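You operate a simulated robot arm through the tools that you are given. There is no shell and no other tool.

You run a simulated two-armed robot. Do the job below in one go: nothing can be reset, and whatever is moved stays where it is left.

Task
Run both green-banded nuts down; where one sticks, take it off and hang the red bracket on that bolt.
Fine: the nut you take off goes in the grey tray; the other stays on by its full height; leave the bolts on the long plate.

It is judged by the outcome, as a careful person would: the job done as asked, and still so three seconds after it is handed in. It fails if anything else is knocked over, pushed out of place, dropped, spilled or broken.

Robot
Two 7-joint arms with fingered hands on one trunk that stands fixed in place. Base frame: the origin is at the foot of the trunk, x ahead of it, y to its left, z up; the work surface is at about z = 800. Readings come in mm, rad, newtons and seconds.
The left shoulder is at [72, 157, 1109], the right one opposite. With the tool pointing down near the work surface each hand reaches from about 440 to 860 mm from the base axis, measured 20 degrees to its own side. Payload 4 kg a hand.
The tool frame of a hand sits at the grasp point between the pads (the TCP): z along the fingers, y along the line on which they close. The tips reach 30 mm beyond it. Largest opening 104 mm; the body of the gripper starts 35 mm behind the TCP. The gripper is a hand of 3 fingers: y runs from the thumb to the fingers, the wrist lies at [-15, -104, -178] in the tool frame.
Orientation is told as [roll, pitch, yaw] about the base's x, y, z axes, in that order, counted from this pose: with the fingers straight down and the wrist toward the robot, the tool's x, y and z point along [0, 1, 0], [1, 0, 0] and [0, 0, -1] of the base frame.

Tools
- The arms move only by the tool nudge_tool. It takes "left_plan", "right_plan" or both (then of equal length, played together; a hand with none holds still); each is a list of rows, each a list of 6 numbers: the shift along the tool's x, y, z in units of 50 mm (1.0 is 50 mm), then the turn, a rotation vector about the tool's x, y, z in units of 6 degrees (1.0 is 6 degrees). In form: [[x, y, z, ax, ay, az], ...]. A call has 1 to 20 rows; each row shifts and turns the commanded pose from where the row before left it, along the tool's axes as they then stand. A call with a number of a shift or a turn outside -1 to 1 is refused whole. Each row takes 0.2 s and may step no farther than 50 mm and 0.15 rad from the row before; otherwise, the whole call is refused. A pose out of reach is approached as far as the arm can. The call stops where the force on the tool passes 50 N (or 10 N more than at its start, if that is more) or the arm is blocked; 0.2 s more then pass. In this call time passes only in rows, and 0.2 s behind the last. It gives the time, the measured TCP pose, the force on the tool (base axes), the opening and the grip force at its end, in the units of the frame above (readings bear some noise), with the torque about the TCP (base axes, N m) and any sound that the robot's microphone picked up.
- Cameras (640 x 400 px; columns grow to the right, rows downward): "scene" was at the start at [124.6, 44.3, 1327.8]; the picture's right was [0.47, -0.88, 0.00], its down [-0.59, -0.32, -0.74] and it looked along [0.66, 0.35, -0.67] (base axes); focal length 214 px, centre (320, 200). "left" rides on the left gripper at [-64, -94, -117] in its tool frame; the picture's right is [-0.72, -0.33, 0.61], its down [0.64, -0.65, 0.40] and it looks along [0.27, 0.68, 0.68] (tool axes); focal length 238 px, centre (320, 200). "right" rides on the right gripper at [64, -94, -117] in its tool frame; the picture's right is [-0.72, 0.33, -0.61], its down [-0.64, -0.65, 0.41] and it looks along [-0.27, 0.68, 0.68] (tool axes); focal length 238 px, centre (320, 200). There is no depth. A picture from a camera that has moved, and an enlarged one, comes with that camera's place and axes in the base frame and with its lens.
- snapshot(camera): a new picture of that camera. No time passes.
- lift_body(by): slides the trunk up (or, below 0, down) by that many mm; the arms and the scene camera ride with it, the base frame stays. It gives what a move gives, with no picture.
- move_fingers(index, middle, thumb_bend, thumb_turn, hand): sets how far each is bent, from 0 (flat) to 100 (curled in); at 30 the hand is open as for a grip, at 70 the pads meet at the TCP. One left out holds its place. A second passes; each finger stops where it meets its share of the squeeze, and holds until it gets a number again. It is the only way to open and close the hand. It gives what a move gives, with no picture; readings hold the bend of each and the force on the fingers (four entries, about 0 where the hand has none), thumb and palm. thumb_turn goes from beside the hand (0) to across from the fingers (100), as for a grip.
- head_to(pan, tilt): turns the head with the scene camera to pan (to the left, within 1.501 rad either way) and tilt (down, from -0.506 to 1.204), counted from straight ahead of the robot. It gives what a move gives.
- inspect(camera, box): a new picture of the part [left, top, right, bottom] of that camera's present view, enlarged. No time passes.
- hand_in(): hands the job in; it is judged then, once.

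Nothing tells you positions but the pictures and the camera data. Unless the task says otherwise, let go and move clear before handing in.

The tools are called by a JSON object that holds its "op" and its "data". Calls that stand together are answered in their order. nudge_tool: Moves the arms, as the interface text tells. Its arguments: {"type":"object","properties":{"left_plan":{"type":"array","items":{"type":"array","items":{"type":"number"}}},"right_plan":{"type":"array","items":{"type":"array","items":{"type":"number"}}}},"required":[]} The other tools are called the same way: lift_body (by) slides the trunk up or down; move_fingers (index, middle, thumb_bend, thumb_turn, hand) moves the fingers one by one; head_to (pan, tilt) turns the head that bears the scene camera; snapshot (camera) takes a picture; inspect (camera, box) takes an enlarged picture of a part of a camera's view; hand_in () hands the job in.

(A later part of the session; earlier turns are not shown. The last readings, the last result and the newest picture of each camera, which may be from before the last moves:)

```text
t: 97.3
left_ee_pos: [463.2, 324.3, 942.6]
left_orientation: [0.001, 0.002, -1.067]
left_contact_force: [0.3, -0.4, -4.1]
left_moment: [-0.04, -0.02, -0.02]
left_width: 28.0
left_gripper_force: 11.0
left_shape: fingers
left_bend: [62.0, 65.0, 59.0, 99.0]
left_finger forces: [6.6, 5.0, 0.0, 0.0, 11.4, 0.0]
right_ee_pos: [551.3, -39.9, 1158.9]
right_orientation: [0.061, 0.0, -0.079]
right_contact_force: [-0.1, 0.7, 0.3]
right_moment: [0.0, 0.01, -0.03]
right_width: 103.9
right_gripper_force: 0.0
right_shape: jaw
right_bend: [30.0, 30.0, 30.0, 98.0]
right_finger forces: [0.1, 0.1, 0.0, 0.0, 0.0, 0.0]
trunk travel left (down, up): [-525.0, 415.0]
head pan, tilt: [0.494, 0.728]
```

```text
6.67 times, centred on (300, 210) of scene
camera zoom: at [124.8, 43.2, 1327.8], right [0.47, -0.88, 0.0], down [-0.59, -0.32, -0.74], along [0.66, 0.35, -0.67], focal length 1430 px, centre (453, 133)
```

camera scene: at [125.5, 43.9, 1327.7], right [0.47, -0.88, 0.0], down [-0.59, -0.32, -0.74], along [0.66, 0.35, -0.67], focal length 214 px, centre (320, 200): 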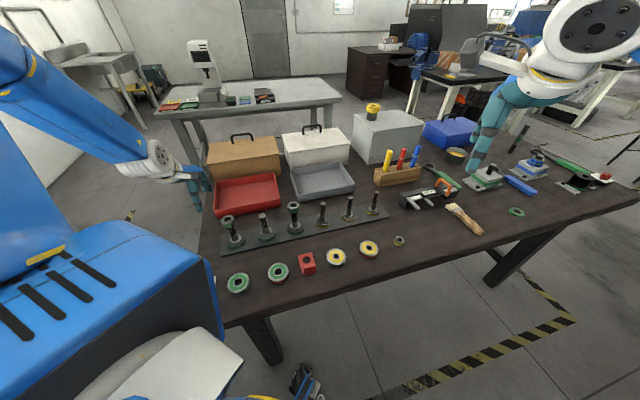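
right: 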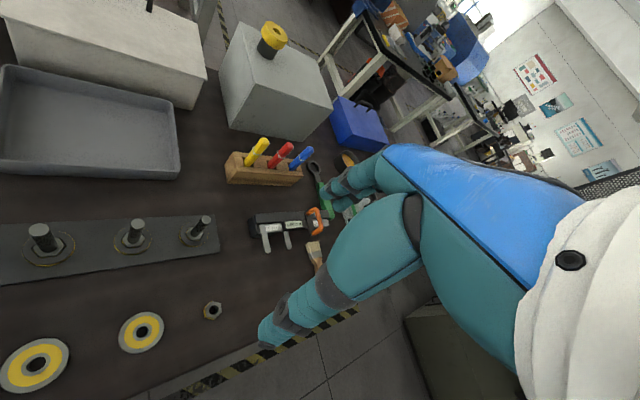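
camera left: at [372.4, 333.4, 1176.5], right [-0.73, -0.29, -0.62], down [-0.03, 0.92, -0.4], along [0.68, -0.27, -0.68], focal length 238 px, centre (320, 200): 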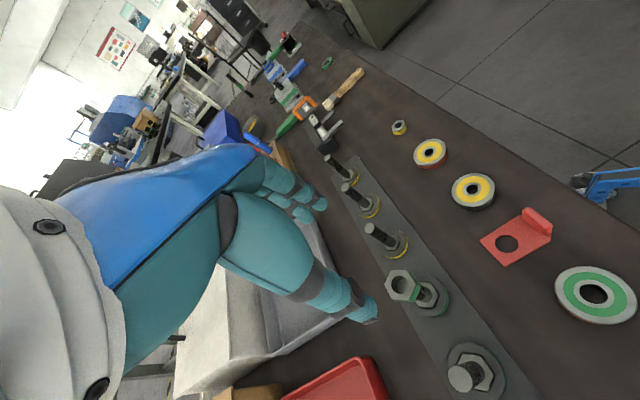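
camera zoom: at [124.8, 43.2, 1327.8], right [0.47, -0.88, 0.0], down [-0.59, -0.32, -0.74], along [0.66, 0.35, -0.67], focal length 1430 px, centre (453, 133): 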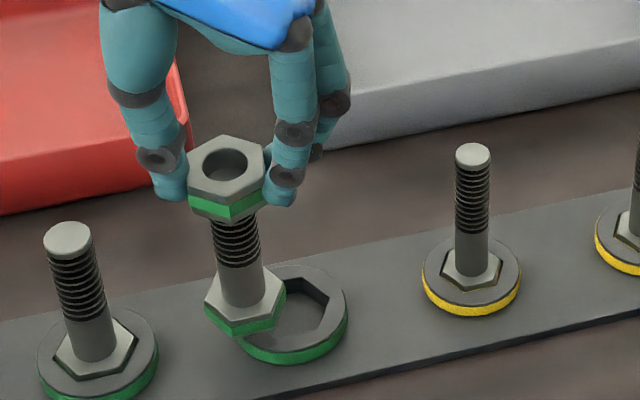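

The bolt rotated rigidly with the hand and its hex is aligned with the pocket. I'll shift about (18, −9) mm at this height to put the head over the pocket and check again.

{"op": "nudge_tool", "data": {"left_plan": [[0.113, 0.168, 0, 0, 0, 0], [0.113, 0.168, 0, 0, 0, 0]]}}

{"op": "inspect", "data": {"camera": "scene", "box": [282, 210, 318, 234]}}

{"op": "inspect", "data": {"camera": "left", "box": [320, 200, 480, 300]}}

{"op": "inspect", "data": {"camera": "right", "box": [0, 100, 320, 300]}}

```text
t: 97.9
left_ee_pos: [482.2, 314.4, 942.5]
left_orientation: [0.003, 0.002, -1.068]
left_contact_force: [-0.2, 0.4, -4.1]
left_moment: [-0.01, -0.01, -0.04]
left_width: 28.2
left_gripper_force: 11.8
left_shape: fingers
left_bend: [62.0, 65.0, 59.0, 99.0]
left_finger forces: [6.6, 5.0, 0.1, 0.0, 11.5, 0.0]
right_ee_pos: [552.4, -39.7, 1157.8]
right_orientation: [0.06, -0.002, -0.079]
right_contact_force: [-1.1, -0.2, 0.1]
right_moment: [-0.02, -0.01, 0.0]
right_width: 103.8
right_gripper_force: 0.1
right_shape: jaw
right_bend: [30.0, 30.0, 30.0, 98.0]
right_finger forces: [0.1, 0.0, 0.1, 0.1, 0.0, 0.1]
trunk travel left (down, up): [-525.0, 415.0]
head pan, tilt: [0.494, 0.728]
```

```text
16.00 times, centred on (300, 222) of scene
camera zoom: at [125.9, 42.9, 1327.6], right [0.47, -0.88, 0.0], down [-0.59, -0.32, -0.74], along [0.66, 0.35, -0.67], focal length 3432 px, centre (640, -152)
```

zoom: 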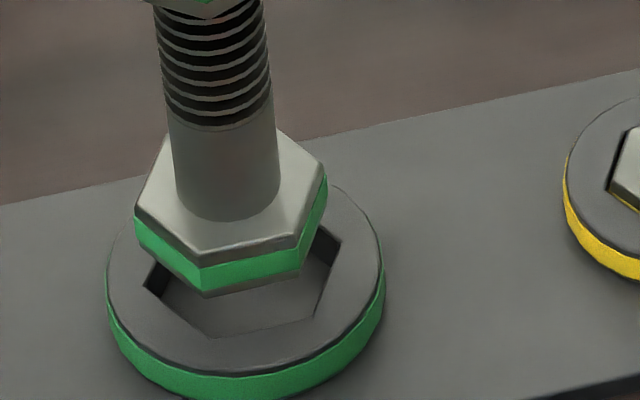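

```text
4.00 times, centred on (400, 250) of left
camera zoom: at [380.7, 366.9, 1059.0], right [-0.79, -0.06, -0.61], down [0.25, 0.88, -0.4], along [0.56, -0.47, -0.68], focal length 953 px, centre (0, 0)
```

zoom: 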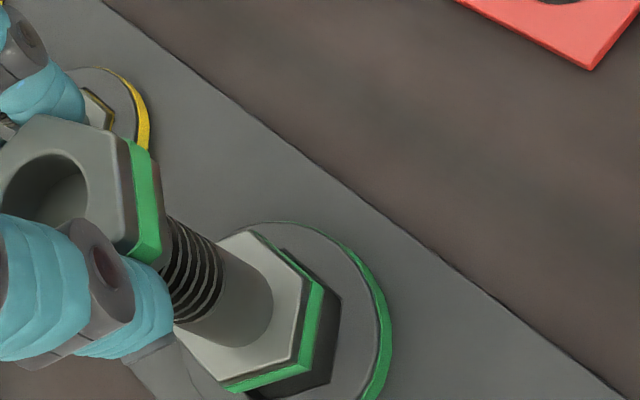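

```text
2.00 times, centred on (160, 200) of right
camera zoom: at [462.8, 23.7, 1278.7], right [0.27, -0.78, 0.57], down [-0.7, -0.56, -0.44], along [0.66, -0.28, -0.69], focal length 477 px, centre (640, 200)
```

zoom: 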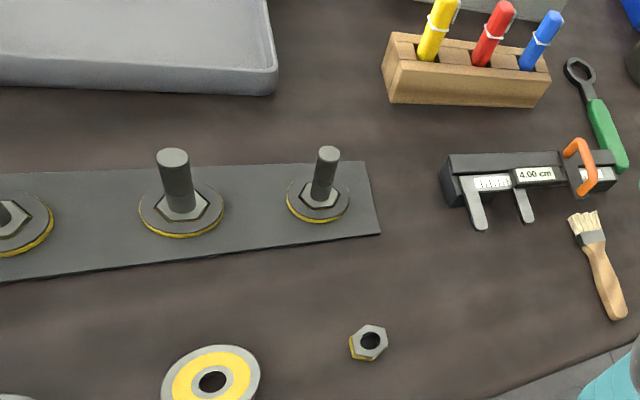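

The head is nearly above the pocket. I'll lower about 9 mm and re-check alignment from both cameras.

{"op": "nudge_tool", "data": {"left_plan": [[0.01, 0.025, 0.09, 0, 0, 0], [0, 0, 0.09, 0, 0, 0]]}}

{"op": "inspect", "data": {"camera": "scene", "box": [282, 214, 318, 238]}}

{"op": "inspect", "data": {"camera": "left", "box": [360, 240, 440, 290]}}

```text
t: 98.5
left_ee_pos: [482.3, 315.1, 932.8]
left_orientation: [0.0, 0.003, -1.07]
left_contact_force: [0.2, -0.2, -2.6]
left_moment: [0.0, 0.01, 0.01]
left_width: 28.2
left_gripper_force: 11.7
left_shape: fingers
left_bend: [62.0, 65.0, 59.0, 99.0]
left_finger forces: [6.6, 5.0, 0.0, 0.1, 11.4, 0.0]
right_ee_pos: [552.4, -40.0, 1158.5]
right_orientation: [0.059, -0.001, -0.08]
right_contact_force: [-0.3, -0.5, -0.2]
right_moment: [-0.01, 0.03, 0.01]
right_width: 103.6
right_gripper_force: 0.1
right_shape: jaw
right_bend: [30.0, 30.0, 30.0, 98.0]
right_finger forces: [0.0, 0.1, 0.0, 0.0, 0.0, 0.0]
trunk travel left (down, up): [-525.0, 415.0]
head pan, tilt: [0.494, 0.728]
```

```text
16.00 times, centred on (300, 226) of scene
camera zoom: at [125.7, 43.4, 1327.6], right [0.47, -0.88, 0.0], down [-0.59, -0.32, -0.74], along [0.66, 0.35, -0.67], focal length 3432 px, centre (640, -216)
```

zoom: 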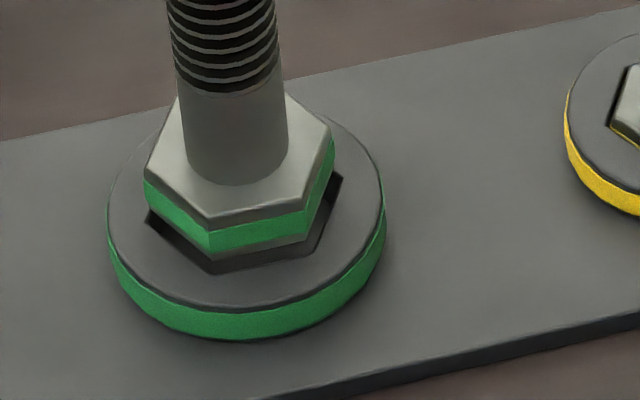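

```text
8.00 times, centred on (400, 265) of left
camera zoom: at [381.7, 366.8, 1049.5], right [-0.79, -0.06, -0.61], down [0.25, 0.88, -0.4], along [0.56, -0.47, -0.68], focal length 1907 px, centre (-320, -320)
```

zoom: 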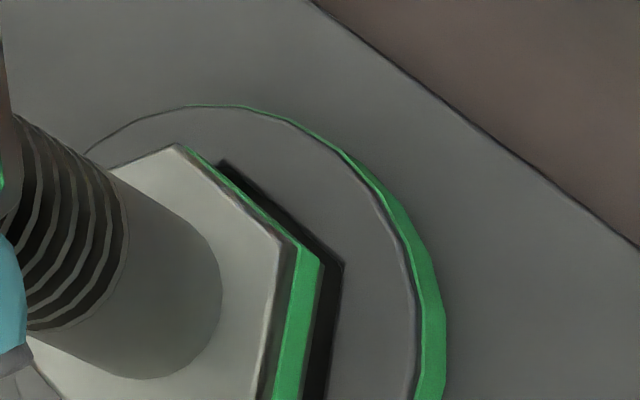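

Alignment is within about 1.5 mm. I'll apply a small correction and lower gently while watching the force.

{"op": "nudge_tool", "data": {"left_plan": [[-0.026, -0.008, 0.06, 0, 0, 0], [0, 0, 0.06, 0, 0, 0]]}}

{"op": "inspect", "data": {"camera": "scene", "box": [282, 214, 318, 238]}}

{"op": "inspect", "data": {"camera": "left", "box": [360, 240, 440, 290]}}

```text
t: 99.1
left_ee_pos: [480.5, 312.8, 929.9]
left_orientation: [0.005, 0.0, -1.069]
left_contact_force: [1.6, 0.8, 12.0]
left_moment: [0.08, 0.06, 0.03]
left_width: 27.9
left_gripper_force: 12.1
left_shape: fingers
left_bend: [62.0, 65.0, 59.0, 99.0]
left_finger forces: [7.0, 5.5, 0.0, 0.0, 12.7, 0.0]
right_ee_pos: [549.4, -42.4, 1160.8]
right_orientation: [0.059, -0.002, -0.078]
right_contact_force: [0.9, 0.2, 0.4]
right_moment: [0.01, -0.04, 0.01]
right_width: 103.6
right_gripper_force: 0.1
right_shape: jaw
right_bend: [30.0, 30.0, 30.0, 98.0]
right_finger forces: [0.0, 0.0, 0.0, 0.0, 0.0, 0.0]
trunk travel left (down, up): [-525.0, 415.0]
head pan, tilt: [0.494, 0.728]
```

```text
16.00 times, centred on (300, 226) of scene
camera zoom: at [122.6, 41.6, 1328.4], right [0.47, -0.88, 0.0], down [-0.59, -0.32, -0.75], along [0.66, 0.35, -0.67], focal length 3432 px, centre (640, -216)
```

zoom: 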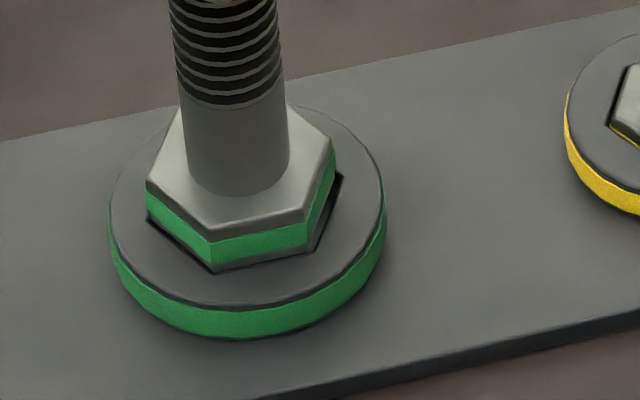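

```text
8.00 times, centred on (400, 265) of left
camera zoom: at [378.9, 364.5, 1045.7], right [-0.78, -0.06, -0.62], down [0.25, 0.88, -0.4], along [0.57, -0.47, -0.68], focal length 1907 px, centre (-320, -320)
```

zoom: 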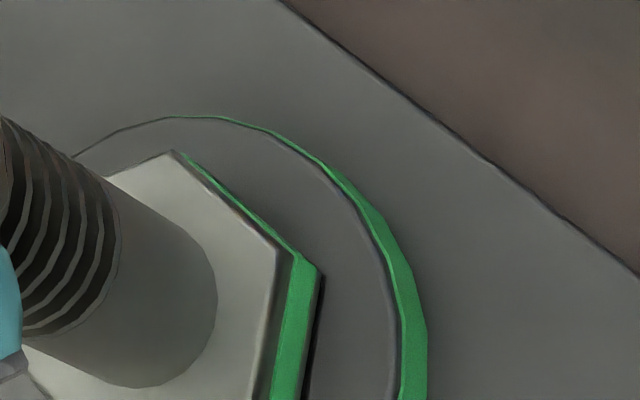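

The head touched the rim at +12 N, about 1.5 mm off. I'll lift slightly, shift by about (−0.8, −1.5) mm and lower again.

{"op": "nudge_tool", "data": {"left_plan": [[-0.0285, 0.0185, -0.05, 0, 0, 0], [0, 0, 0.04, 0, 0, 0], [0, 0, 0.04, 0, 0, 0]]}}

{"op": "inspect", "data": {"camera": "scene", "box": [282, 214, 318, 238]}}

{"op": "inspect", "data": {"camera": "left", "box": [360, 240, 440, 290]}}

```text
t: 99.9
left_ee_pos: [479.2, 312.8, 928.8]
left_orientation: [0.009, 0.002, -1.069]
left_contact_force: [1.6, 1.3, 18.5]
left_moment: [0.16, 0.04, -0.02]
left_width: 27.7
left_gripper_force: 12.6
left_shape: fingers
left_bend: [63.0, 65.0, 59.0, 99.0]
left_finger forces: [6.7, 6.3, 0.0, 0.0, 13.4, 0.0]
right_ee_pos: [549.6, -41.5, 1160.1]
right_orientation: [0.062, -0.004, -0.079]
right_contact_force: [0.1, -0.5, -0.8]
right_moment: [0.01, 0.02, 0.0]
right_width: 103.6
right_gripper_force: 0.0
right_shape: jaw
right_bend: [30.0, 30.0, 30.0, 98.0]
right_finger forces: [0.1, 0.1, 0.1, 0.0, 0.0, 0.0]
trunk travel left (down, up): [-525.0, 415.0]
head pan, tilt: [0.494, 0.728]
```

```text
16.00 times, centred on (300, 226) of scene
camera zoom: at [122.1, 40.5, 1328.4], right [0.47, -0.88, 0.0], down [-0.59, -0.31, -0.75], along [0.66, 0.35, -0.67], focal length 3432 px, centre (640, -216)
```

zoom: 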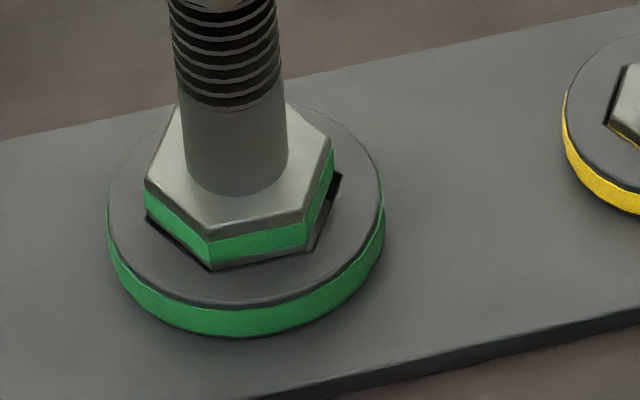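

```text
8.00 times, centred on (400, 265) of left
camera zoom: at [377.7, 362.4, 1044.6], right [-0.78, -0.06, -0.62], down [0.25, 0.88, -0.4], along [0.57, -0.47, -0.68], focal length 1907 px, centre (-320, -320)
```

zoom: 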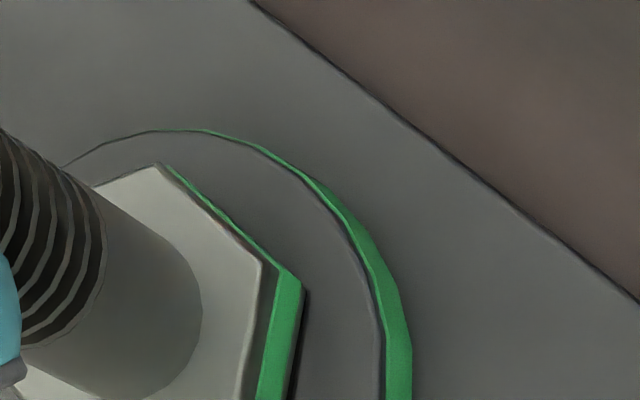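

The bolt is tilted about 4° in the grip, so one edge of the head catches. I'll lift, tilt the hand to bring the bolt upright, compensate the position, and re-check.

{"op": "nudge_tool", "data": {"left_plan": [[0, 0, -0.1, 0, 0, 0], [0.116, 0, 0, -0.11, -0.64, 0]]}}

{"op": "inspect", "data": {"camera": "scene", "box": [282, 214, 318, 238]}}

{"op": "inspect", "data": {"camera": "left", "box": [360, 240, 440, 290]}}

{"op": "snapshot", "data": {"camera": "left"}}

```text
t: 100.5
left_ee_pos: [485.0, 317.1, 929.3]
left_orientation: [-0.067, -0.007, -1.068]
left_contact_force: [0.0, 0.0, -1.4]
left_moment: [-0.03, -0.01, -0.01]
left_width: 28.0
left_gripper_force: 12.5
left_shape: fingers
left_bend: [63.0, 65.0, 59.0, 99.0]
left_finger forces: [6.4, 5.6, 0.0, 0.1, 11.6, 0.0]
right_ee_pos: [552.0, -39.5, 1158.7]
right_orientation: [0.059, -0.003, -0.077]
right_contact_force: [0.1, -0.3, 0.8]
right_moment: [0.01, -0.02, 0.0]
right_width: 103.6
right_gripper_force: 0.0
right_shape: jaw
right_bend: [30.0, 30.0, 30.0, 98.0]
right_finger forces: [0.0, 0.0, 0.0, 0.0, 0.0, 0.0]
trunk travel left (down, up): [-525.0, 415.0]
head pan, tilt: [0.494, 0.728]
```

```text
16.00 times, centred on (300, 226) of scene
camera zoom: at [126.2, 43.7, 1327.4], right [0.47, -0.88, 0.0], down [-0.59, -0.32, -0.74], along [0.65, 0.35, -0.67], focal length 3432 px, centre (640, -216)
```

zoom: 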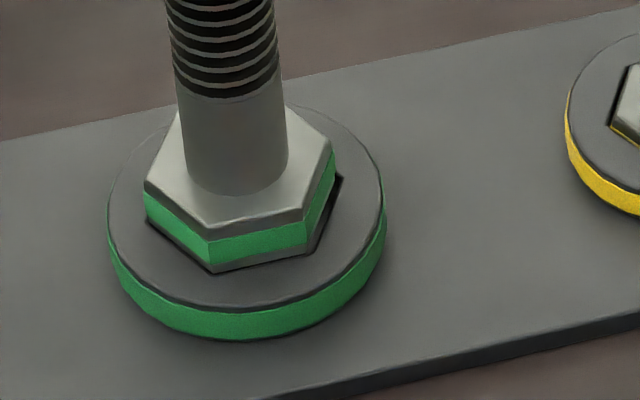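

```text
8.00 times, centred on (400, 265) of left
camera zoom: at [391.2, 373.6, 1049.1], right [-0.82, -0.08, -0.57], down [0.22, 0.86, -0.45], along [0.53, -0.5, -0.69], focal length 1907 px, centre (-320, -320)
```

zoom: 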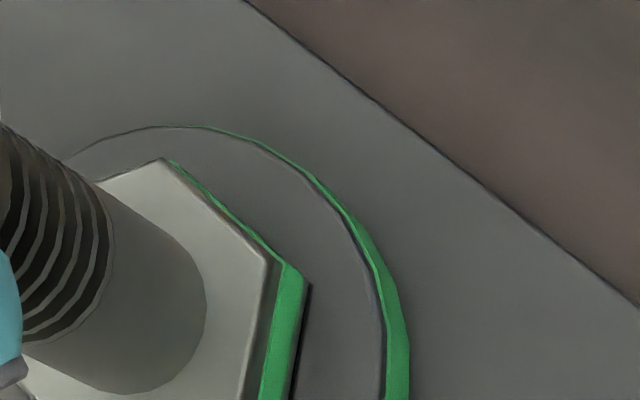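

```text
taken
camera left: at [391.2, 373.6, 1049.1], right [-0.82, -0.08, -0.57], down [0.22, 0.86, -0.45], along [0.53, -0.5, -0.69], focal length 238 px, centre (320, 200)
```

left: 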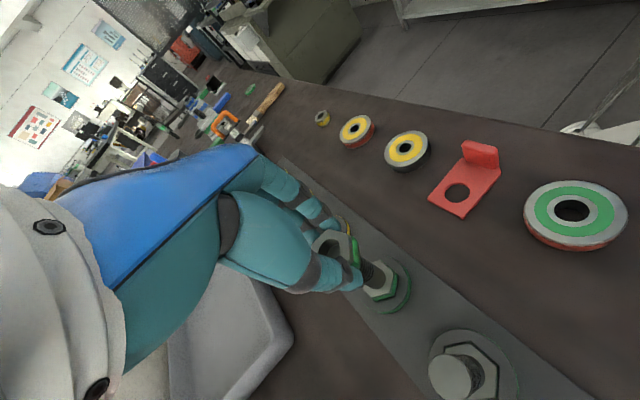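

Nearly centred now, with just a fraction of a millimetre to go to the image right. I'll shift 0.6 mm and lower gently.

{"op": "nudge_tool", "data": {"left_plan": [[0, 0.0125, 0, 0, 0, 0], [0, 0, 0.04, 0, 0, 0], [0, 0, 0.04, 0, 0, 0]]}}

{"op": "inspect", "data": {"camera": "scene", "box": [282, 214, 318, 238]}}

{"op": "inspect", "data": {"camera": "left", "box": [360, 240, 440, 290]}}

```text
t: 101.3
left_ee_pos: [484.9, 315.4, 928.3]
left_orientation: [-0.06, -0.011, -1.068]
left_contact_force: [0.3, 3.6, 9.2]
left_moment: [0.13, 0.06, -0.01]
left_width: 27.9
left_gripper_force: 12.5
left_shape: fingers
left_bend: [63.0, 66.0, 59.0, 99.0]
left_finger forces: [6.2, 5.2, 0.1, 0.0, 13.3, 0.0]
right_ee_pos: [549.2, -39.8, 1161.1]
right_orientation: [0.06, -0.004, -0.078]
right_contact_force: [0.2, -0.1, 0.0]
right_moment: [0.02, 0.02, -0.02]
right_width: 103.8
right_gripper_force: 0.1
right_shape: jaw
right_bend: [30.0, 30.0, 30.0, 98.0]
right_finger forces: [0.1, 0.1, 0.0, 0.0, 0.1, 0.0]
trunk travel left (down, up): [-525.0, 415.0]
head pan, tilt: [0.494, 0.728]
```

```text
16.00 times, centred on (300, 226) of scene
camera zoom: at [122.9, 42.5, 1328.3], right [0.47, -0.88, 0.0], down [-0.59, -0.32, -0.75], along [0.66, 0.35, -0.67], focal length 3432 px, centre (640, -216)
```

zoom: 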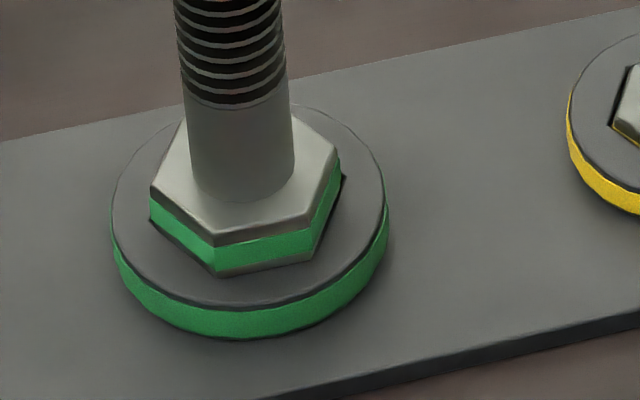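

```text
8.00 times, centred on (400, 265) of left
camera zoom: at [389.4, 371.2, 1047.4], right [-0.82, -0.08, -0.57], down [0.23, 0.86, -0.45], along [0.53, -0.5, -0.69], focal length 1907 px, centre (-320, -320)
```

zoom: 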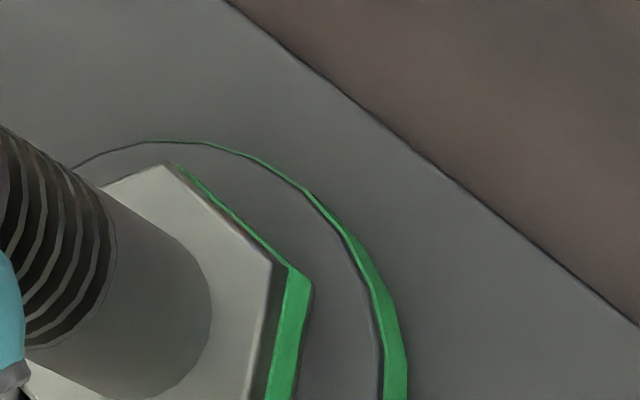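

The head now covers the pocket almost centrally; the side force suggests nudging slightly +x/+y. I'll do that with a little lowering.

{"op": "nudge_tool", "data": {"left_plan": [[0, 0, -0.02, 0, 0, 0], [0.0165, -0.009, 0, 0, 0, 0], [0, 0, 0.04, 0, 0, 0]]}}

{"op": "inspect", "data": {"camera": "scene", "box": [282, 214, 318, 238]}}

{"op": "inspect", "data": {"camera": "left", "box": [360, 240, 440, 290]}}

```text
t: 102.1
left_ee_pos: [484.5, 315.1, 926.9]
left_orientation: [-0.06, -0.01, -1.069]
left_contact_force: [-0.2, 3.4, 12.2]
left_moment: [0.14, 0.05, 0.0]
left_width: 27.8
left_gripper_force: 13.4
left_shape: fingers
left_bend: [63.0, 66.0, 59.0, 99.0]
left_finger forces: [6.5, 5.3, 0.0, 0.0, 13.6, 0.0]
right_ee_pos: [549.2, -40.1, 1160.2]
right_orientation: [0.06, -0.004, -0.078]
right_contact_force: [-0.1, 0.0, 0.6]
right_moment: [-0.04, -0.02, -0.01]
right_width: 103.8
right_gripper_force: 0.0
right_shape: jaw
right_bend: [30.0, 30.0, 30.0, 98.0]
right_finger forces: [0.1, 0.0, 0.0, 0.0, 0.0, 0.0]
trunk travel left (down, up): [-525.0, 415.0]
head pan, tilt: [0.494, 0.728]
```

```text
16.00 times, centred on (300, 226) of scene
camera zoom: at [122.5, 42.1, 1328.2], right [0.47, -0.88, 0.0], down [-0.59, -0.32, -0.75], along [0.66, 0.35, -0.67], focal length 3432 px, centre (640, -216)
```

zoom: 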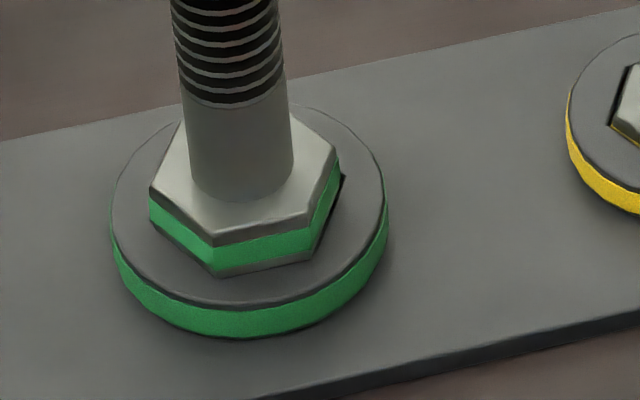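

```text
8.00 times, centred on (400, 265) of left
camera zoom: at [389.5, 371.9, 1046.9], right [-0.82, -0.08, -0.57], down [0.23, 0.86, -0.45], along [0.53, -0.5, -0.69], focal length 1907 px, centre (-320, -320)
```

zoom: 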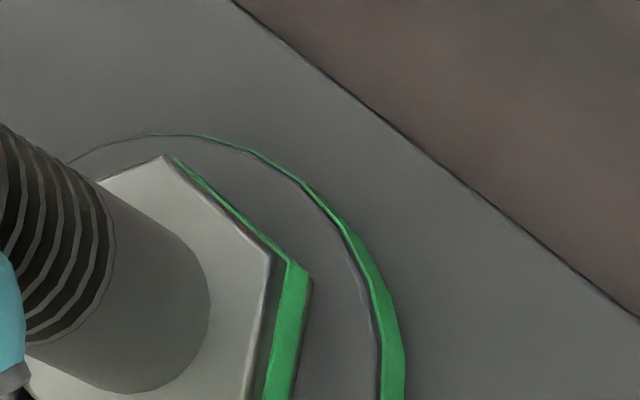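

One side has started to enter but the bolt isn't upright. I'll lift free of contact and measure the lean carefully.

{"op": "nudge_tool", "data": {"left_plan": [[0, 0, -0.12, 0, 0, 0], [0, 0, -0.1, 0, 0, 0]]}}

{"op": "inspect", "data": {"camera": "scene", "box": [272, 190, 322, 240]}}

{"op": "inspect", "data": {"camera": "left", "box": [320, 200, 480, 300]}}

```text
t: 102.7
left_ee_pos: [485.3, 317.3, 936.4]
left_orientation: [-0.065, -0.01, -1.07]
left_contact_force: [0.0, 0.2, -4.3]
left_moment: [0.01, -0.05, -0.01]
left_width: 27.9
left_gripper_force: 11.5
left_shape: fingers
left_bend: [63.0, 66.0, 59.0, 99.0]
left_finger forces: [6.4, 4.8, 0.1, 0.0, 11.1, 0.0]
right_ee_pos: [551.0, -39.2, 1159.4]
right_orientation: [0.057, -0.003, -0.08]
right_contact_force: [0.6, -0.6, -0.4]
right_moment: [0.01, 0.01, 0.0]
right_width: 104.0
right_gripper_force: 0.0
right_shape: jaw
right_bend: [30.0, 30.0, 30.0, 98.0]
right_finger forces: [0.1, 0.1, 0.1, 0.0, 0.1, 0.0]
trunk travel left (down, up): [-525.0, 415.0]
head pan, tilt: [0.494, 0.728]
```

```text
8.00 times, centred on (297, 215) of scene
camera zoom: at [124.9, 43.6, 1327.6], right [0.47, -0.88, 0.0], down [-0.59, -0.32, -0.74], along [0.66, 0.35, -0.67], focal length 1716 px, centre (504, 80)
```

zoom: 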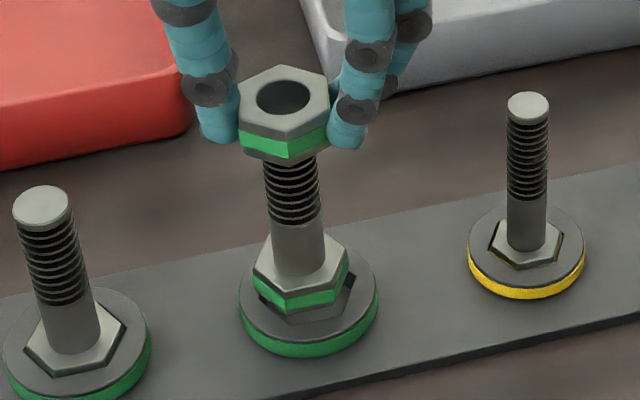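

```text
4.00 times, centred on (400, 250) of left
camera zoom: at [390.7, 373.8, 1056.3], right [-0.82, -0.08, -0.57], down [0.22, 0.86, -0.45], along [0.53, -0.5, -0.69], focal length 953 px, centre (0, 0)
```

zoom: 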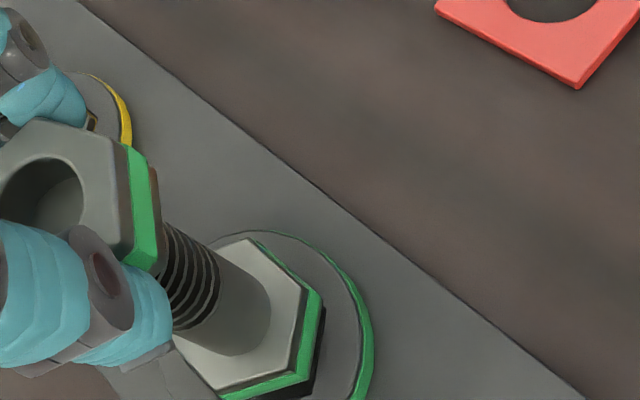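

With the bolt hanging free, triangulation says it is now upright but about (−2.7, −0.7) mm from the pocket centre. I'll shift accordingly and lower to just above contact for a check.

{"op": "nudge_tool", "data": {"left_plan": [[0.055, 0.012, 0, 0, 0, 0], [0, 0, 0.1, 0, 0, 0]]}}

{"op": "inspect", "data": {"camera": "scene", "box": [282, 214, 318, 238]}}

{"op": "inspect", "data": {"camera": "left", "box": [360, 240, 440, 290]}}

```text
t: 103.3
left_ee_pos: [489.0, 318.3, 932.0]
left_orientation: [-0.064, -0.011, -1.068]
left_contact_force: [0.1, 0.1, -3.6]
left_moment: [0.01, -0.04, 0.05]
left_width: 27.9
left_gripper_force: 11.7
left_shape: fingers
left_bend: [63.0, 66.0, 59.0, 99.0]
left_finger forces: [6.3, 4.8, 0.1, 0.0, 11.2, 0.0]
right_ee_pos: [550.7, -39.2, 1159.5]
right_orientation: [0.056, -0.001, -0.079]
right_contact_force: [0.7, 0.8, -0.2]
right_moment: [-0.04, 0.0, -0.01]
right_width: 103.9
right_gripper_force: 0.1
right_shape: jaw
right_bend: [30.0, 30.0, 30.0, 98.0]
right_finger forces: [0.0, 0.0, 0.0, 0.0, 0.0, 0.1]
trunk travel left (down, up): [-525.0, 415.0]
head pan, tilt: [0.494, 0.728]
```

```text
16.00 times, centred on (300, 226) of scene
camera zoom: at [125.4, 43.5, 1327.7], right [0.47, -0.88, 0.0], down [-0.59, -0.32, -0.74], along [0.66, 0.35, -0.67], focal length 3432 px, centre (640, -216)
```

zoom: 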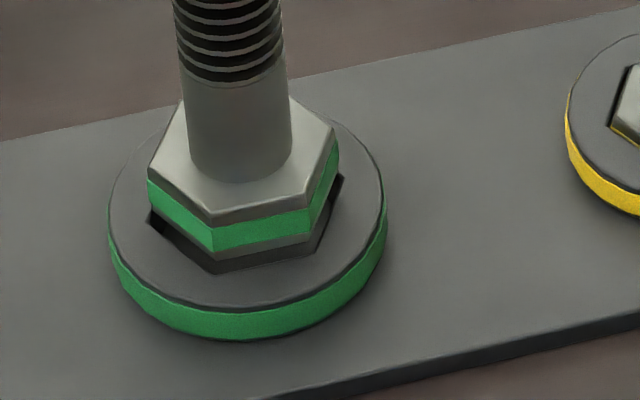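

```text
8.00 times, centred on (400, 265) of left
camera zoom: at [393.6, 373.9, 1051.4], right [-0.82, -0.08, -0.57], down [0.22, 0.86, -0.45], along [0.53, -0.5, -0.69], focal length 1907 px, centre (-320, -320)
```

zoom: 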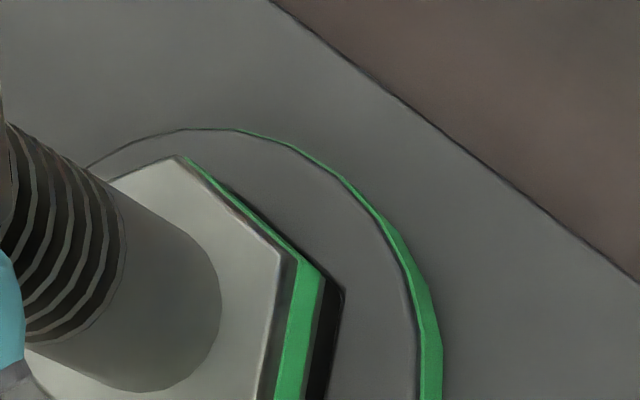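

I overshot slightly in x. I'll come back about 2 mm and lower closer to the rim, where parallax is small.

{"op": "nudge_tool", "data": {"left_plan": [[-0.036, -0.01, 0.0, 0, 0, 0], [0, 0, 0.06, 0, 0, 0]]}}

{"op": "inspect", "data": {"camera": "scene", "box": [284, 216, 312, 236]}}

{"op": "inspect", "data": {"camera": "left", "box": [360, 240, 440, 290]}}

```text
t: 103.9
left_ee_pos: [488.6, 316.1, 929.7]
left_orientation: [-0.064, -0.01, -1.067]
left_contact_force: [-0.1, 0.3, -2.6]
left_moment: [-0.03, 0.01, -0.03]
left_width: 28.2
left_gripper_force: 10.8
left_shape: fingers
left_bend: [63.0, 66.0, 59.0, 99.0]
left_finger forces: [6.4, 4.8, 0.1, 0.0, 11.3, 0.0]
right_ee_pos: [551.0, -40.5, 1159.5]
right_orientation: [0.056, -0.002, -0.079]
right_contact_force: [-0.3, -0.2, 0.5]
right_moment: [0.03, -0.01, 0.04]
right_width: 103.9
right_gripper_force: 0.0
right_shape: jaw
right_bend: [30.0, 30.0, 30.0, 98.0]
right_finger forces: [0.0, 0.0, 0.0, 0.1, 0.1, 0.0]
trunk travel left (down, up): [-525.0, 415.0]
head pan, tilt: [0.494, 0.728]
```

```text
16.00 times, centred on (298, 226) of scene
camera zoom: at [125.1, 43.3, 1327.8], right [0.47, -0.88, 0.0], down [-0.59, -0.32, -0.74], along [0.66, 0.35, -0.67], focal length 3432 px, centre (672, -216)
```

zoom: 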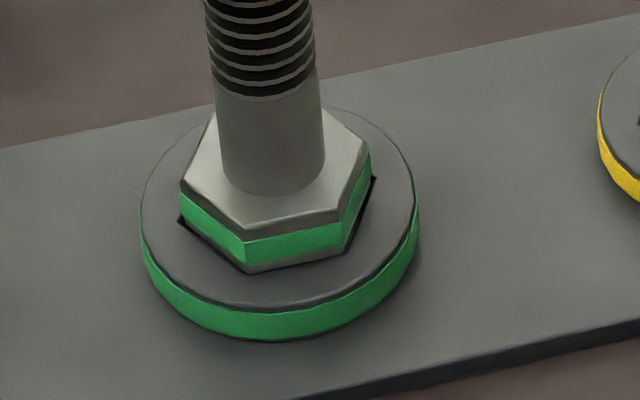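

```text
8.00 times, centred on (400, 265) of left
camera zoom: at [392.3, 373.2, 1048.8], right [-0.82, -0.08, -0.57], down [0.23, 0.86, -0.45], along [0.53, -0.5, -0.69], focal length 1907 px, centre (-320, -320)
```

zoom: 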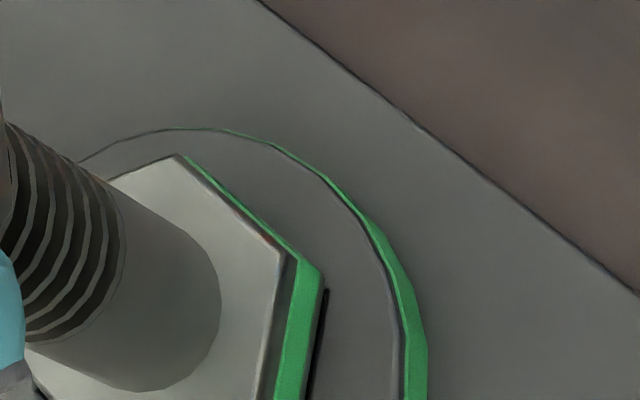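

It looks centred in both views now. I'll lower gently.

{"op": "nudge_tool", "data": {"left_plan": [[0, 0, 0.03, 0, 0, 0], [0, 0, 0.03, 0, 0, 0]]}}

{"op": "inspect", "data": {"camera": "scene", "box": [284, 216, 312, 236]}}

{"op": "inspect", "data": {"camera": "left", "box": [360, 240, 440, 290]}}

```text
t: 104.5
left_ee_pos: [486.1, 316.1, 927.9]
left_orientation: [-0.061, -0.009, -1.067]
left_contact_force: [-0.3, 2.5, 12.1]
left_moment: [0.08, 0.09, -0.03]
left_width: 27.7
left_gripper_force: 13.0
left_shape: fingers
left_bend: [63.0, 66.0, 59.0, 99.0]
left_finger forces: [6.5, 5.2, 0.0, 0.0, 13.7, 0.0]
right_ee_pos: [550.1, -40.6, 1160.8]
right_orientation: [0.058, -0.002, -0.077]
right_contact_force: [-0.3, -0.8, -0.2]
right_moment: [-0.04, 0.0, -0.01]
right_width: 103.8
right_gripper_force: 0.1
right_shape: jaw
right_bend: [30.0, 30.0, 30.0, 98.0]
right_finger forces: [0.1, 0.0, 0.0, 0.1, 0.1, 0.0]
trunk travel left (down, up): [-525.0, 415.0]
head pan, tilt: [0.494, 0.728]
```

```text
16.00 times, centred on (298, 226) of scene
camera zoom: at [122.7, 42.2, 1328.3], right [0.47, -0.88, 0.0], down [-0.59, -0.32, -0.75], along [0.66, 0.35, -0.67], focal length 3432 px, centre (672, -216)
```

zoom: 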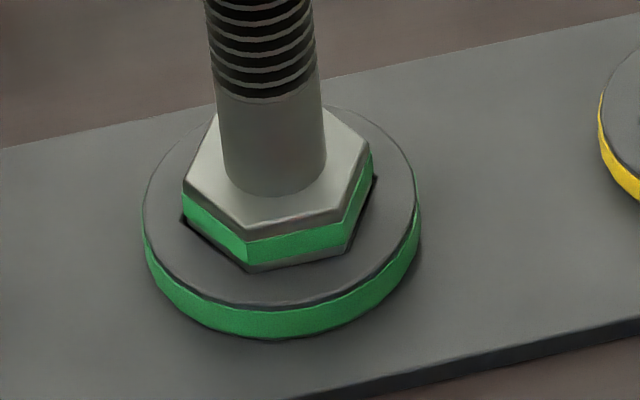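

```text
8.00 times, centred on (400, 265) of left
camera zoom: at [390.8, 372.5, 1046.8], right [-0.82, -0.08, -0.57], down [0.23, 0.86, -0.45], along [0.53, -0.5, -0.69], focal length 1907 px, centre (-320, -320)
```

zoom: 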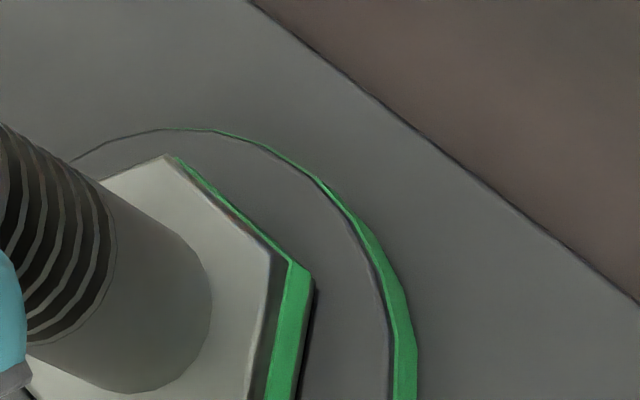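

The force moments show the −y side of the head has entered while the rest sits on the rim: the bolt still leans about 2–3° toward −y at the top. I'll lift a little, tilt the hand further to make it upright while keeping the head in place, and re-check.

{"op": "nudge_tool", "data": {"left_plan": [[0, 0, -0.1, 0, 0, 0], [-0.007, -0.079, 0, -0.4, 0.03, 0]]}}

{"op": "inspect", "data": {"camera": "scene", "box": [284, 216, 312, 236]}}

{"op": "inspect", "data": {"camera": "left", "box": [360, 240, 440, 290]}}

{"op": "inspect", "data": {"camera": "scene", "box": [272, 190, 322, 240]}}

```text
t: 105.1
left_ee_pos: [484.4, 320.9, 930.1]
left_orientation: [-0.062, -0.05, -1.066]
left_contact_force: [-0.5, -0.3, -4.4]
left_moment: [0.01, 0.02, -0.02]
left_width: 28.2
left_gripper_force: 11.3
left_shape: fingers
left_bend: [63.0, 66.0, 59.0, 99.0]
left_finger forces: [6.3, 4.7, 0.0, 0.1, 11.2, 0.1]
right_ee_pos: [551.4, -37.4, 1159.3]
right_orientation: [0.057, -0.004, -0.079]
right_contact_force: [0.4, 1.1, -0.4]
right_moment: [0.02, -0.06, 0.0]
right_width: 103.8
right_gripper_force: 0.1
right_shape: jaw
right_bend: [30.0, 30.0, 30.0, 98.0]
right_finger forces: [0.0, 0.1, 0.1, 0.1, 0.1, 0.0]
trunk travel left (down, up): [-525.0, 415.0]
head pan, tilt: [0.494, 0.728]
```

```text
16.00 times, centred on (298, 226) of scene
camera zoom: at [124.5, 44.1, 1327.6], right [0.47, -0.88, 0.0], down [-0.59, -0.32, -0.74], along [0.66, 0.35, -0.67], focal length 3432 px, centre (672, -216)
```

zoom: 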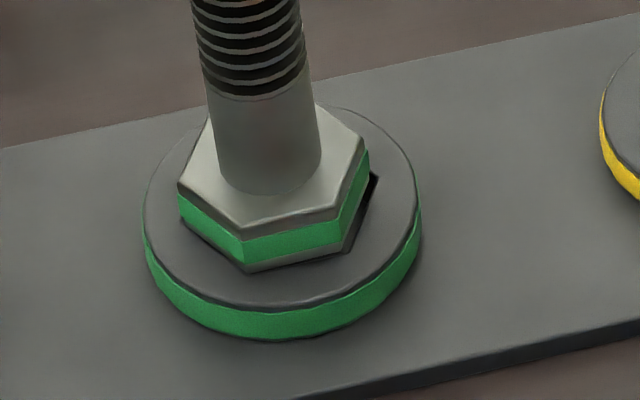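

```text
8.00 times, centred on (400, 265) of left
camera zoom: at [386.7, 381.3, 1045.4], right [-0.81, -0.11, -0.58], down [0.23, 0.85, -0.48], along [0.55, -0.52, -0.66], focal length 1907 px, centre (-320, -320)
```

zoom: 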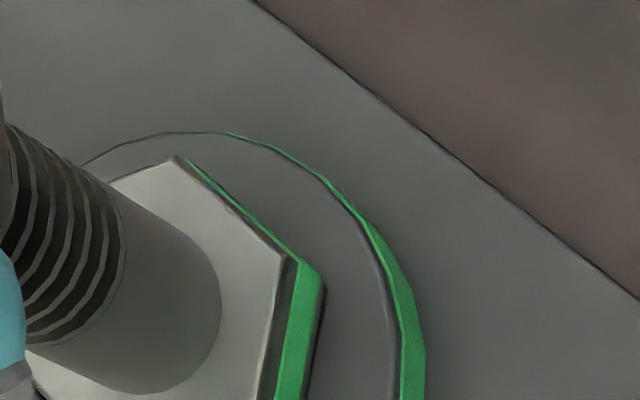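

```text
8.00 times, centred on (297, 215) of scene
camera zoom: at [124.5, 44.1, 1327.6], right [0.47, -0.88, 0.0], down [-0.59, -0.32, -0.74], along [0.66, 0.35, -0.67], focal length 1716 px, centre (504, 80)
```

zoom: 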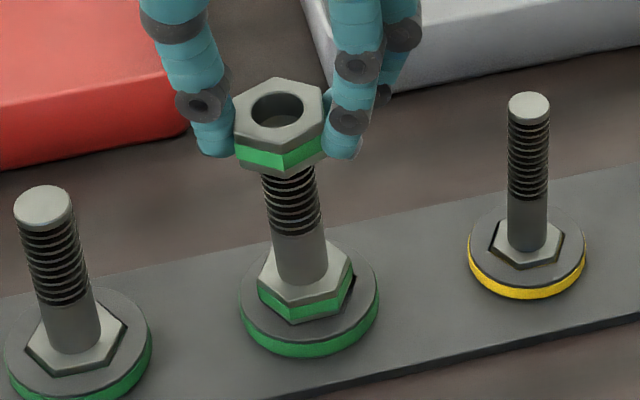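

The bolt looks upright now; the head needs about 0.7 mm to the image right. I'll shift and lower.

{"op": "nudge_tool", "data": {"left_plan": [[0, 0.015, 0, 0, 0, 0], [0, 0, 0.03, 0, 0, 0], [0, 0, 0.03, 0, 0, 0]]}}

{"op": "inspect", "data": {"camera": "scene", "box": [284, 216, 312, 236]}}

{"op": "inspect", "data": {"camera": "left", "box": [360, 240, 440, 290]}}

```text
t: 105.9
left_ee_pos: [485.6, 319.3, 928.6]
left_orientation: [-0.059, -0.052, -1.063]
left_contact_force: [0.8, -0.4, 2.4]
left_moment: [0.02, 0.02, 0.02]
left_width: 27.9
left_gripper_force: 10.7
left_shape: fingers
left_bend: [63.0, 66.0, 59.0, 99.0]
left_finger forces: [6.5, 5.2, 0.0, 0.0, 11.3, 0.0]
right_ee_pos: [550.4, -39.1, 1159.6]
right_orientation: [0.059, -0.003, -0.076]
right_contact_force: [0.4, 0.6, 0.4]
right_moment: [-0.05, 0.02, 0.0]
right_width: 103.6
right_gripper_force: 0.0
right_shape: jaw
right_bend: [30.0, 30.0, 30.0, 98.0]
right_finger forces: [0.1, 0.1, 0.0, 0.0, 0.0, 0.0]
trunk travel left (down, up): [-525.0, 415.0]
head pan, tilt: [0.494, 0.728]
```

```text
16.00 times, centred on (298, 226) of scene
camera zoom: at [124.6, 42.8, 1328.0], right [0.47, -0.88, 0.0], down [-0.59, -0.32, -0.75], along [0.66, 0.35, -0.67], focal length 3432 px, centre (672, -216)
```

zoom: 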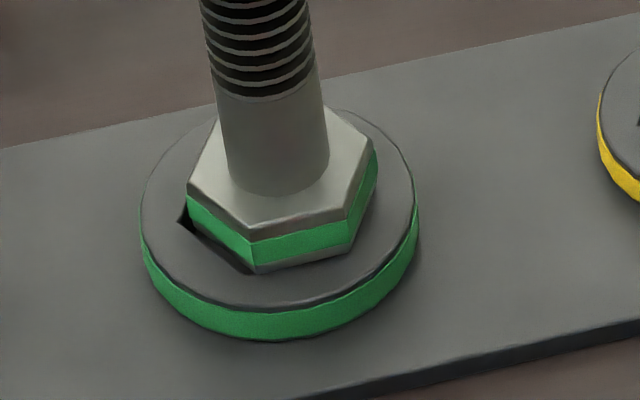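

```text
8.00 times, centred on (400, 265) of left
camera zoom: at [387.6, 379.4, 1043.9], right [-0.8, -0.11, -0.59], down [0.23, 0.85, -0.48], along [0.55, -0.52, -0.66], focal length 1907 px, centre (-320, -320)
```

zoom: 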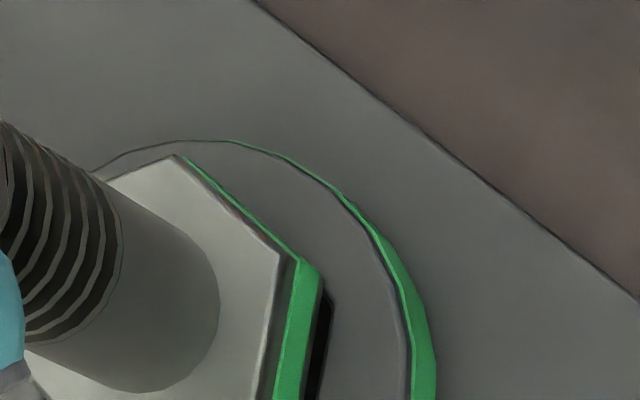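

Slightly too far now. I'll come back about 0.9 mm and try again.

{"op": "nudge_tool", "data": {"left_plan": [[0, 0, -0.03, 0, 0, 0], [-0.007, -0.016, 0, 0, 0, 0], [0, 0, 0.03, 0, 0, 0]]}}

{"op": "inspect", "data": {"camera": "scene", "box": [284, 216, 312, 236]}}

{"op": "inspect", "data": {"camera": "left", "box": [360, 240, 440, 290]}}

```text
t: 106.7
left_ee_pos: [484.6, 318.5, 927.5]
left_orientation: [-0.058, -0.053, -1.066]
left_contact_force: [1.0, -0.1, 4.7]
left_moment: [0.02, -0.04, -0.02]
left_width: 28.0
left_gripper_force: 12.3
left_shape: fingers
left_bend: [63.0, 66.0, 59.0, 99.0]
left_finger forces: [6.6, 5.3, 0.0, 0.0, 11.3, 0.0]
right_ee_pos: [549.8, -39.5, 1159.7]
right_orientation: [0.059, -0.002, -0.079]
right_contact_force: [-0.6, -0.2, 0.3]
right_moment: [0.0, 0.0, -0.01]
right_width: 103.7
right_gripper_force: 0.1
right_shape: jaw
right_bend: [30.0, 30.0, 30.0, 98.0]
right_finger forces: [0.0, 0.0, 0.0, 0.0, 0.0, 0.0]
trunk travel left (down, up): [-525.0, 415.0]
head pan, tilt: [0.494, 0.728]
```

```text
16.00 times, centred on (298, 226) of scene
camera zoom: at [124.4, 42.5, 1328.0], right [0.47, -0.88, 0.0], down [-0.59, -0.32, -0.75], along [0.66, 0.35, -0.67], focal length 3432 px, centre (672, -216)
```

zoom: 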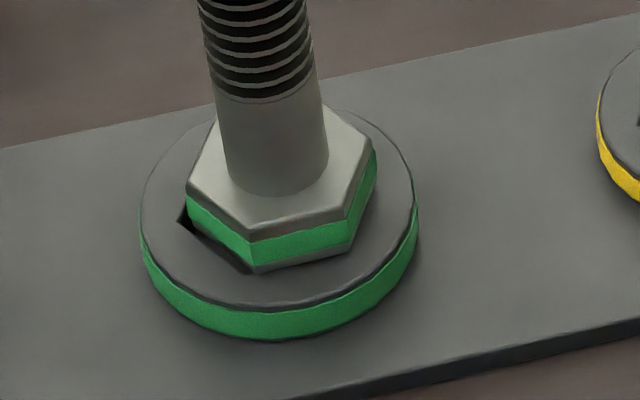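

```text
8.00 times, centred on (400, 265) of left
camera zoom: at [386.5, 379.0, 1044.0], right [-0.8, -0.11, -0.59], down [0.23, 0.85, -0.47], along [0.55, -0.52, -0.66], focal length 1907 px, centre (-320, -320)
```

zoom: 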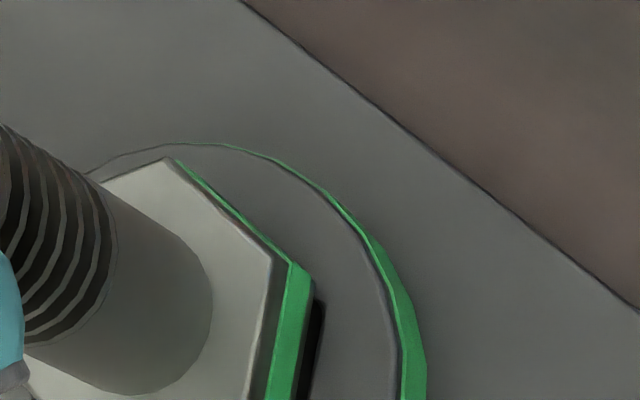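

The head sticks by friction unless it is fully lifted. I'll lift 5 mm, apply half the previous shift, and lower again.

{"op": "nudge_tool", "data": {"left_plan": [[0, 0, -0.1, 0, 0, 0], [0, 0.009, 0, 0, 0, 0]]}}

{"op": "inspect", "data": {"camera": "scene", "box": [284, 216, 312, 236]}}

{"op": "inspect", "data": {"camera": "left", "box": [360, 240, 440, 290]}}

```text
t: 107.3
left_ee_pos: [484.9, 318.4, 931.9]
left_orientation: [-0.064, -0.05, -1.064]
left_contact_force: [0.0, -0.9, -2.9]
left_moment: [0.0, -0.02, 0.01]
left_width: 28.1
left_gripper_force: 11.1
left_shape: fingers
left_bend: [63.0, 66.0, 59.0, 99.0]
left_finger forces: [6.4, 4.9, 0.0, 0.2, 11.2, 0.0]
right_ee_pos: [551.3, -39.4, 1159.4]
right_orientation: [0.059, -0.002, -0.078]
right_contact_force: [0.0, 0.2, 0.2]
right_moment: [-0.05, 0.01, -0.01]
right_width: 104.0
right_gripper_force: 0.1
right_shape: jaw
right_bend: [30.0, 30.0, 30.0, 98.0]
right_finger forces: [0.1, 0.0, 0.1, 0.0, 0.0, 0.0]
trunk travel left (down, up): [-525.0, 415.0]
head pan, tilt: [0.494, 0.728]
```

```text
16.00 times, centred on (298, 226) of scene
camera zoom: at [125.2, 43.4, 1327.7], right [0.47, -0.88, 0.0], down [-0.59, -0.32, -0.74], along [0.66, 0.35, -0.67], focal length 3432 px, centre (672, -216)
```

zoom: 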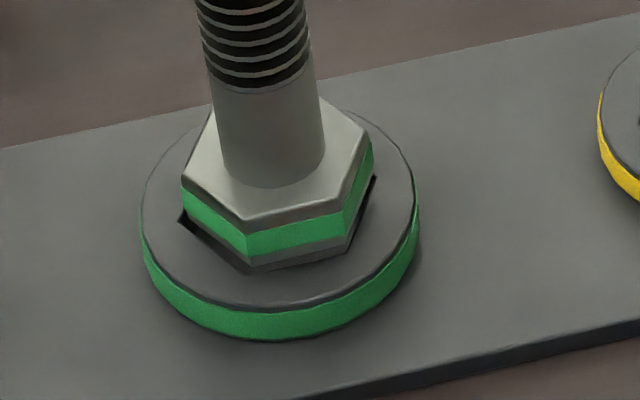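

```text
8.00 times, centred on (400, 265) of left
camera zoom: at [387.0, 379.7, 1048.1], right [-0.81, -0.11, -0.58], down [0.23, 0.85, -0.48], along [0.55, -0.52, -0.66], focal length 1907 px, centre (-320, -320)
```

zoom: 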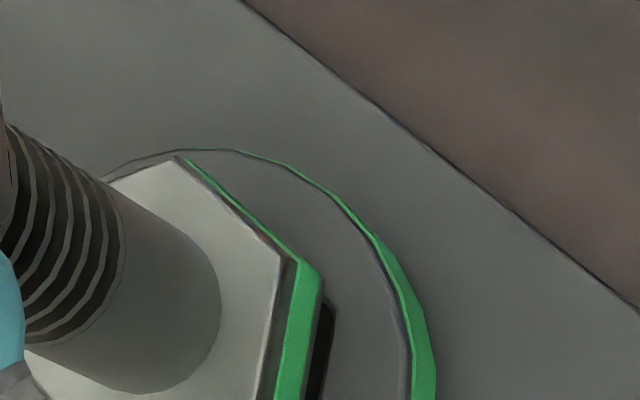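

The views suggest the head should move about (+0.9, +0.9) mm, away from the head camera. I'll do that and come down 2.5 mm.

{"op": "nudge_tool", "data": {"left_plan": [[0.0244, -0.007, 0, 0, 0, 0], [0, 0, 0.05, 0, 0, 0]]}}

{"op": "inspect", "data": {"camera": "scene", "box": [284, 216, 312, 236]}}

{"op": "inspect", "data": {"camera": "left", "box": [360, 240, 440, 290]}}

```text
t: 107.9
left_ee_pos: [485.7, 320.4, 931.2]
left_orientation: [-0.062, -0.05, -1.066]
left_contact_force: [-0.3, 0.8, -3.2]
left_moment: [0.0, 0.03, -0.02]
left_width: 28.0
left_gripper_force: 11.6
left_shape: fingers
left_bend: [63.0, 66.0, 59.0, 99.0]
left_finger forces: [6.3, 4.9, 0.0, 0.1, 11.2, 0.0]
right_ee_pos: [552.3, -39.3, 1159.5]
right_orientation: [0.056, -0.001, -0.078]
right_contact_force: [-0.1, 1.4, -0.5]
right_moment: [0.01, 0.03, -0.03]
right_width: 103.7
right_gripper_force: 0.0
right_shape: jaw
right_bend: [30.0, 30.0, 30.0, 98.0]
right_finger forces: [0.0, 0.1, 0.0, 0.0, 0.0, 0.1]
trunk travel left (down, up): [-525.0, 415.0]
head pan, tilt: [0.494, 0.728]
```

```text
16.00 times, centred on (298, 226) of scene
camera zoom: at [125.4, 43.5, 1327.7], right [0.47, -0.88, 0.0], down [-0.59, -0.32, -0.74], along [0.66, 0.35, -0.67], focal length 3432 px, centre (672, -216)
```

zoom: 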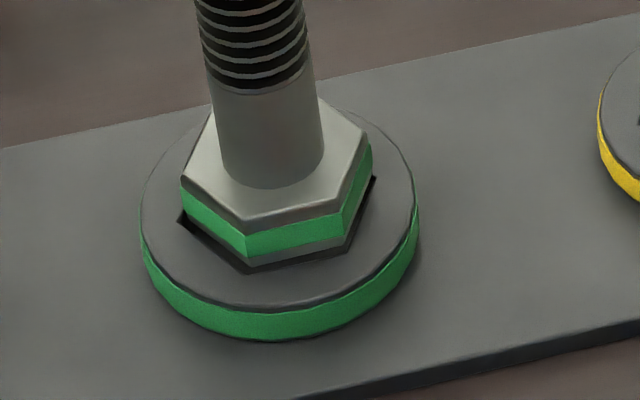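

```text
8.00 times, centred on (400, 265) of left
camera zoom: at [388.2, 380.9, 1046.0], right [-0.8, -0.11, -0.58], down [0.23, 0.85, -0.48], along [0.55, -0.52, -0.66], focal length 1907 px, centre (-320, -320)
```

zoom: 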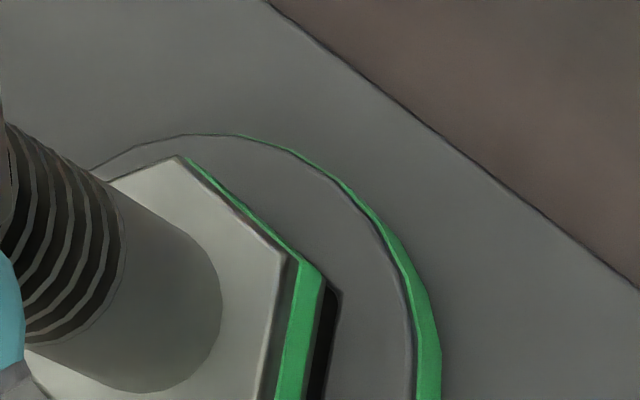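

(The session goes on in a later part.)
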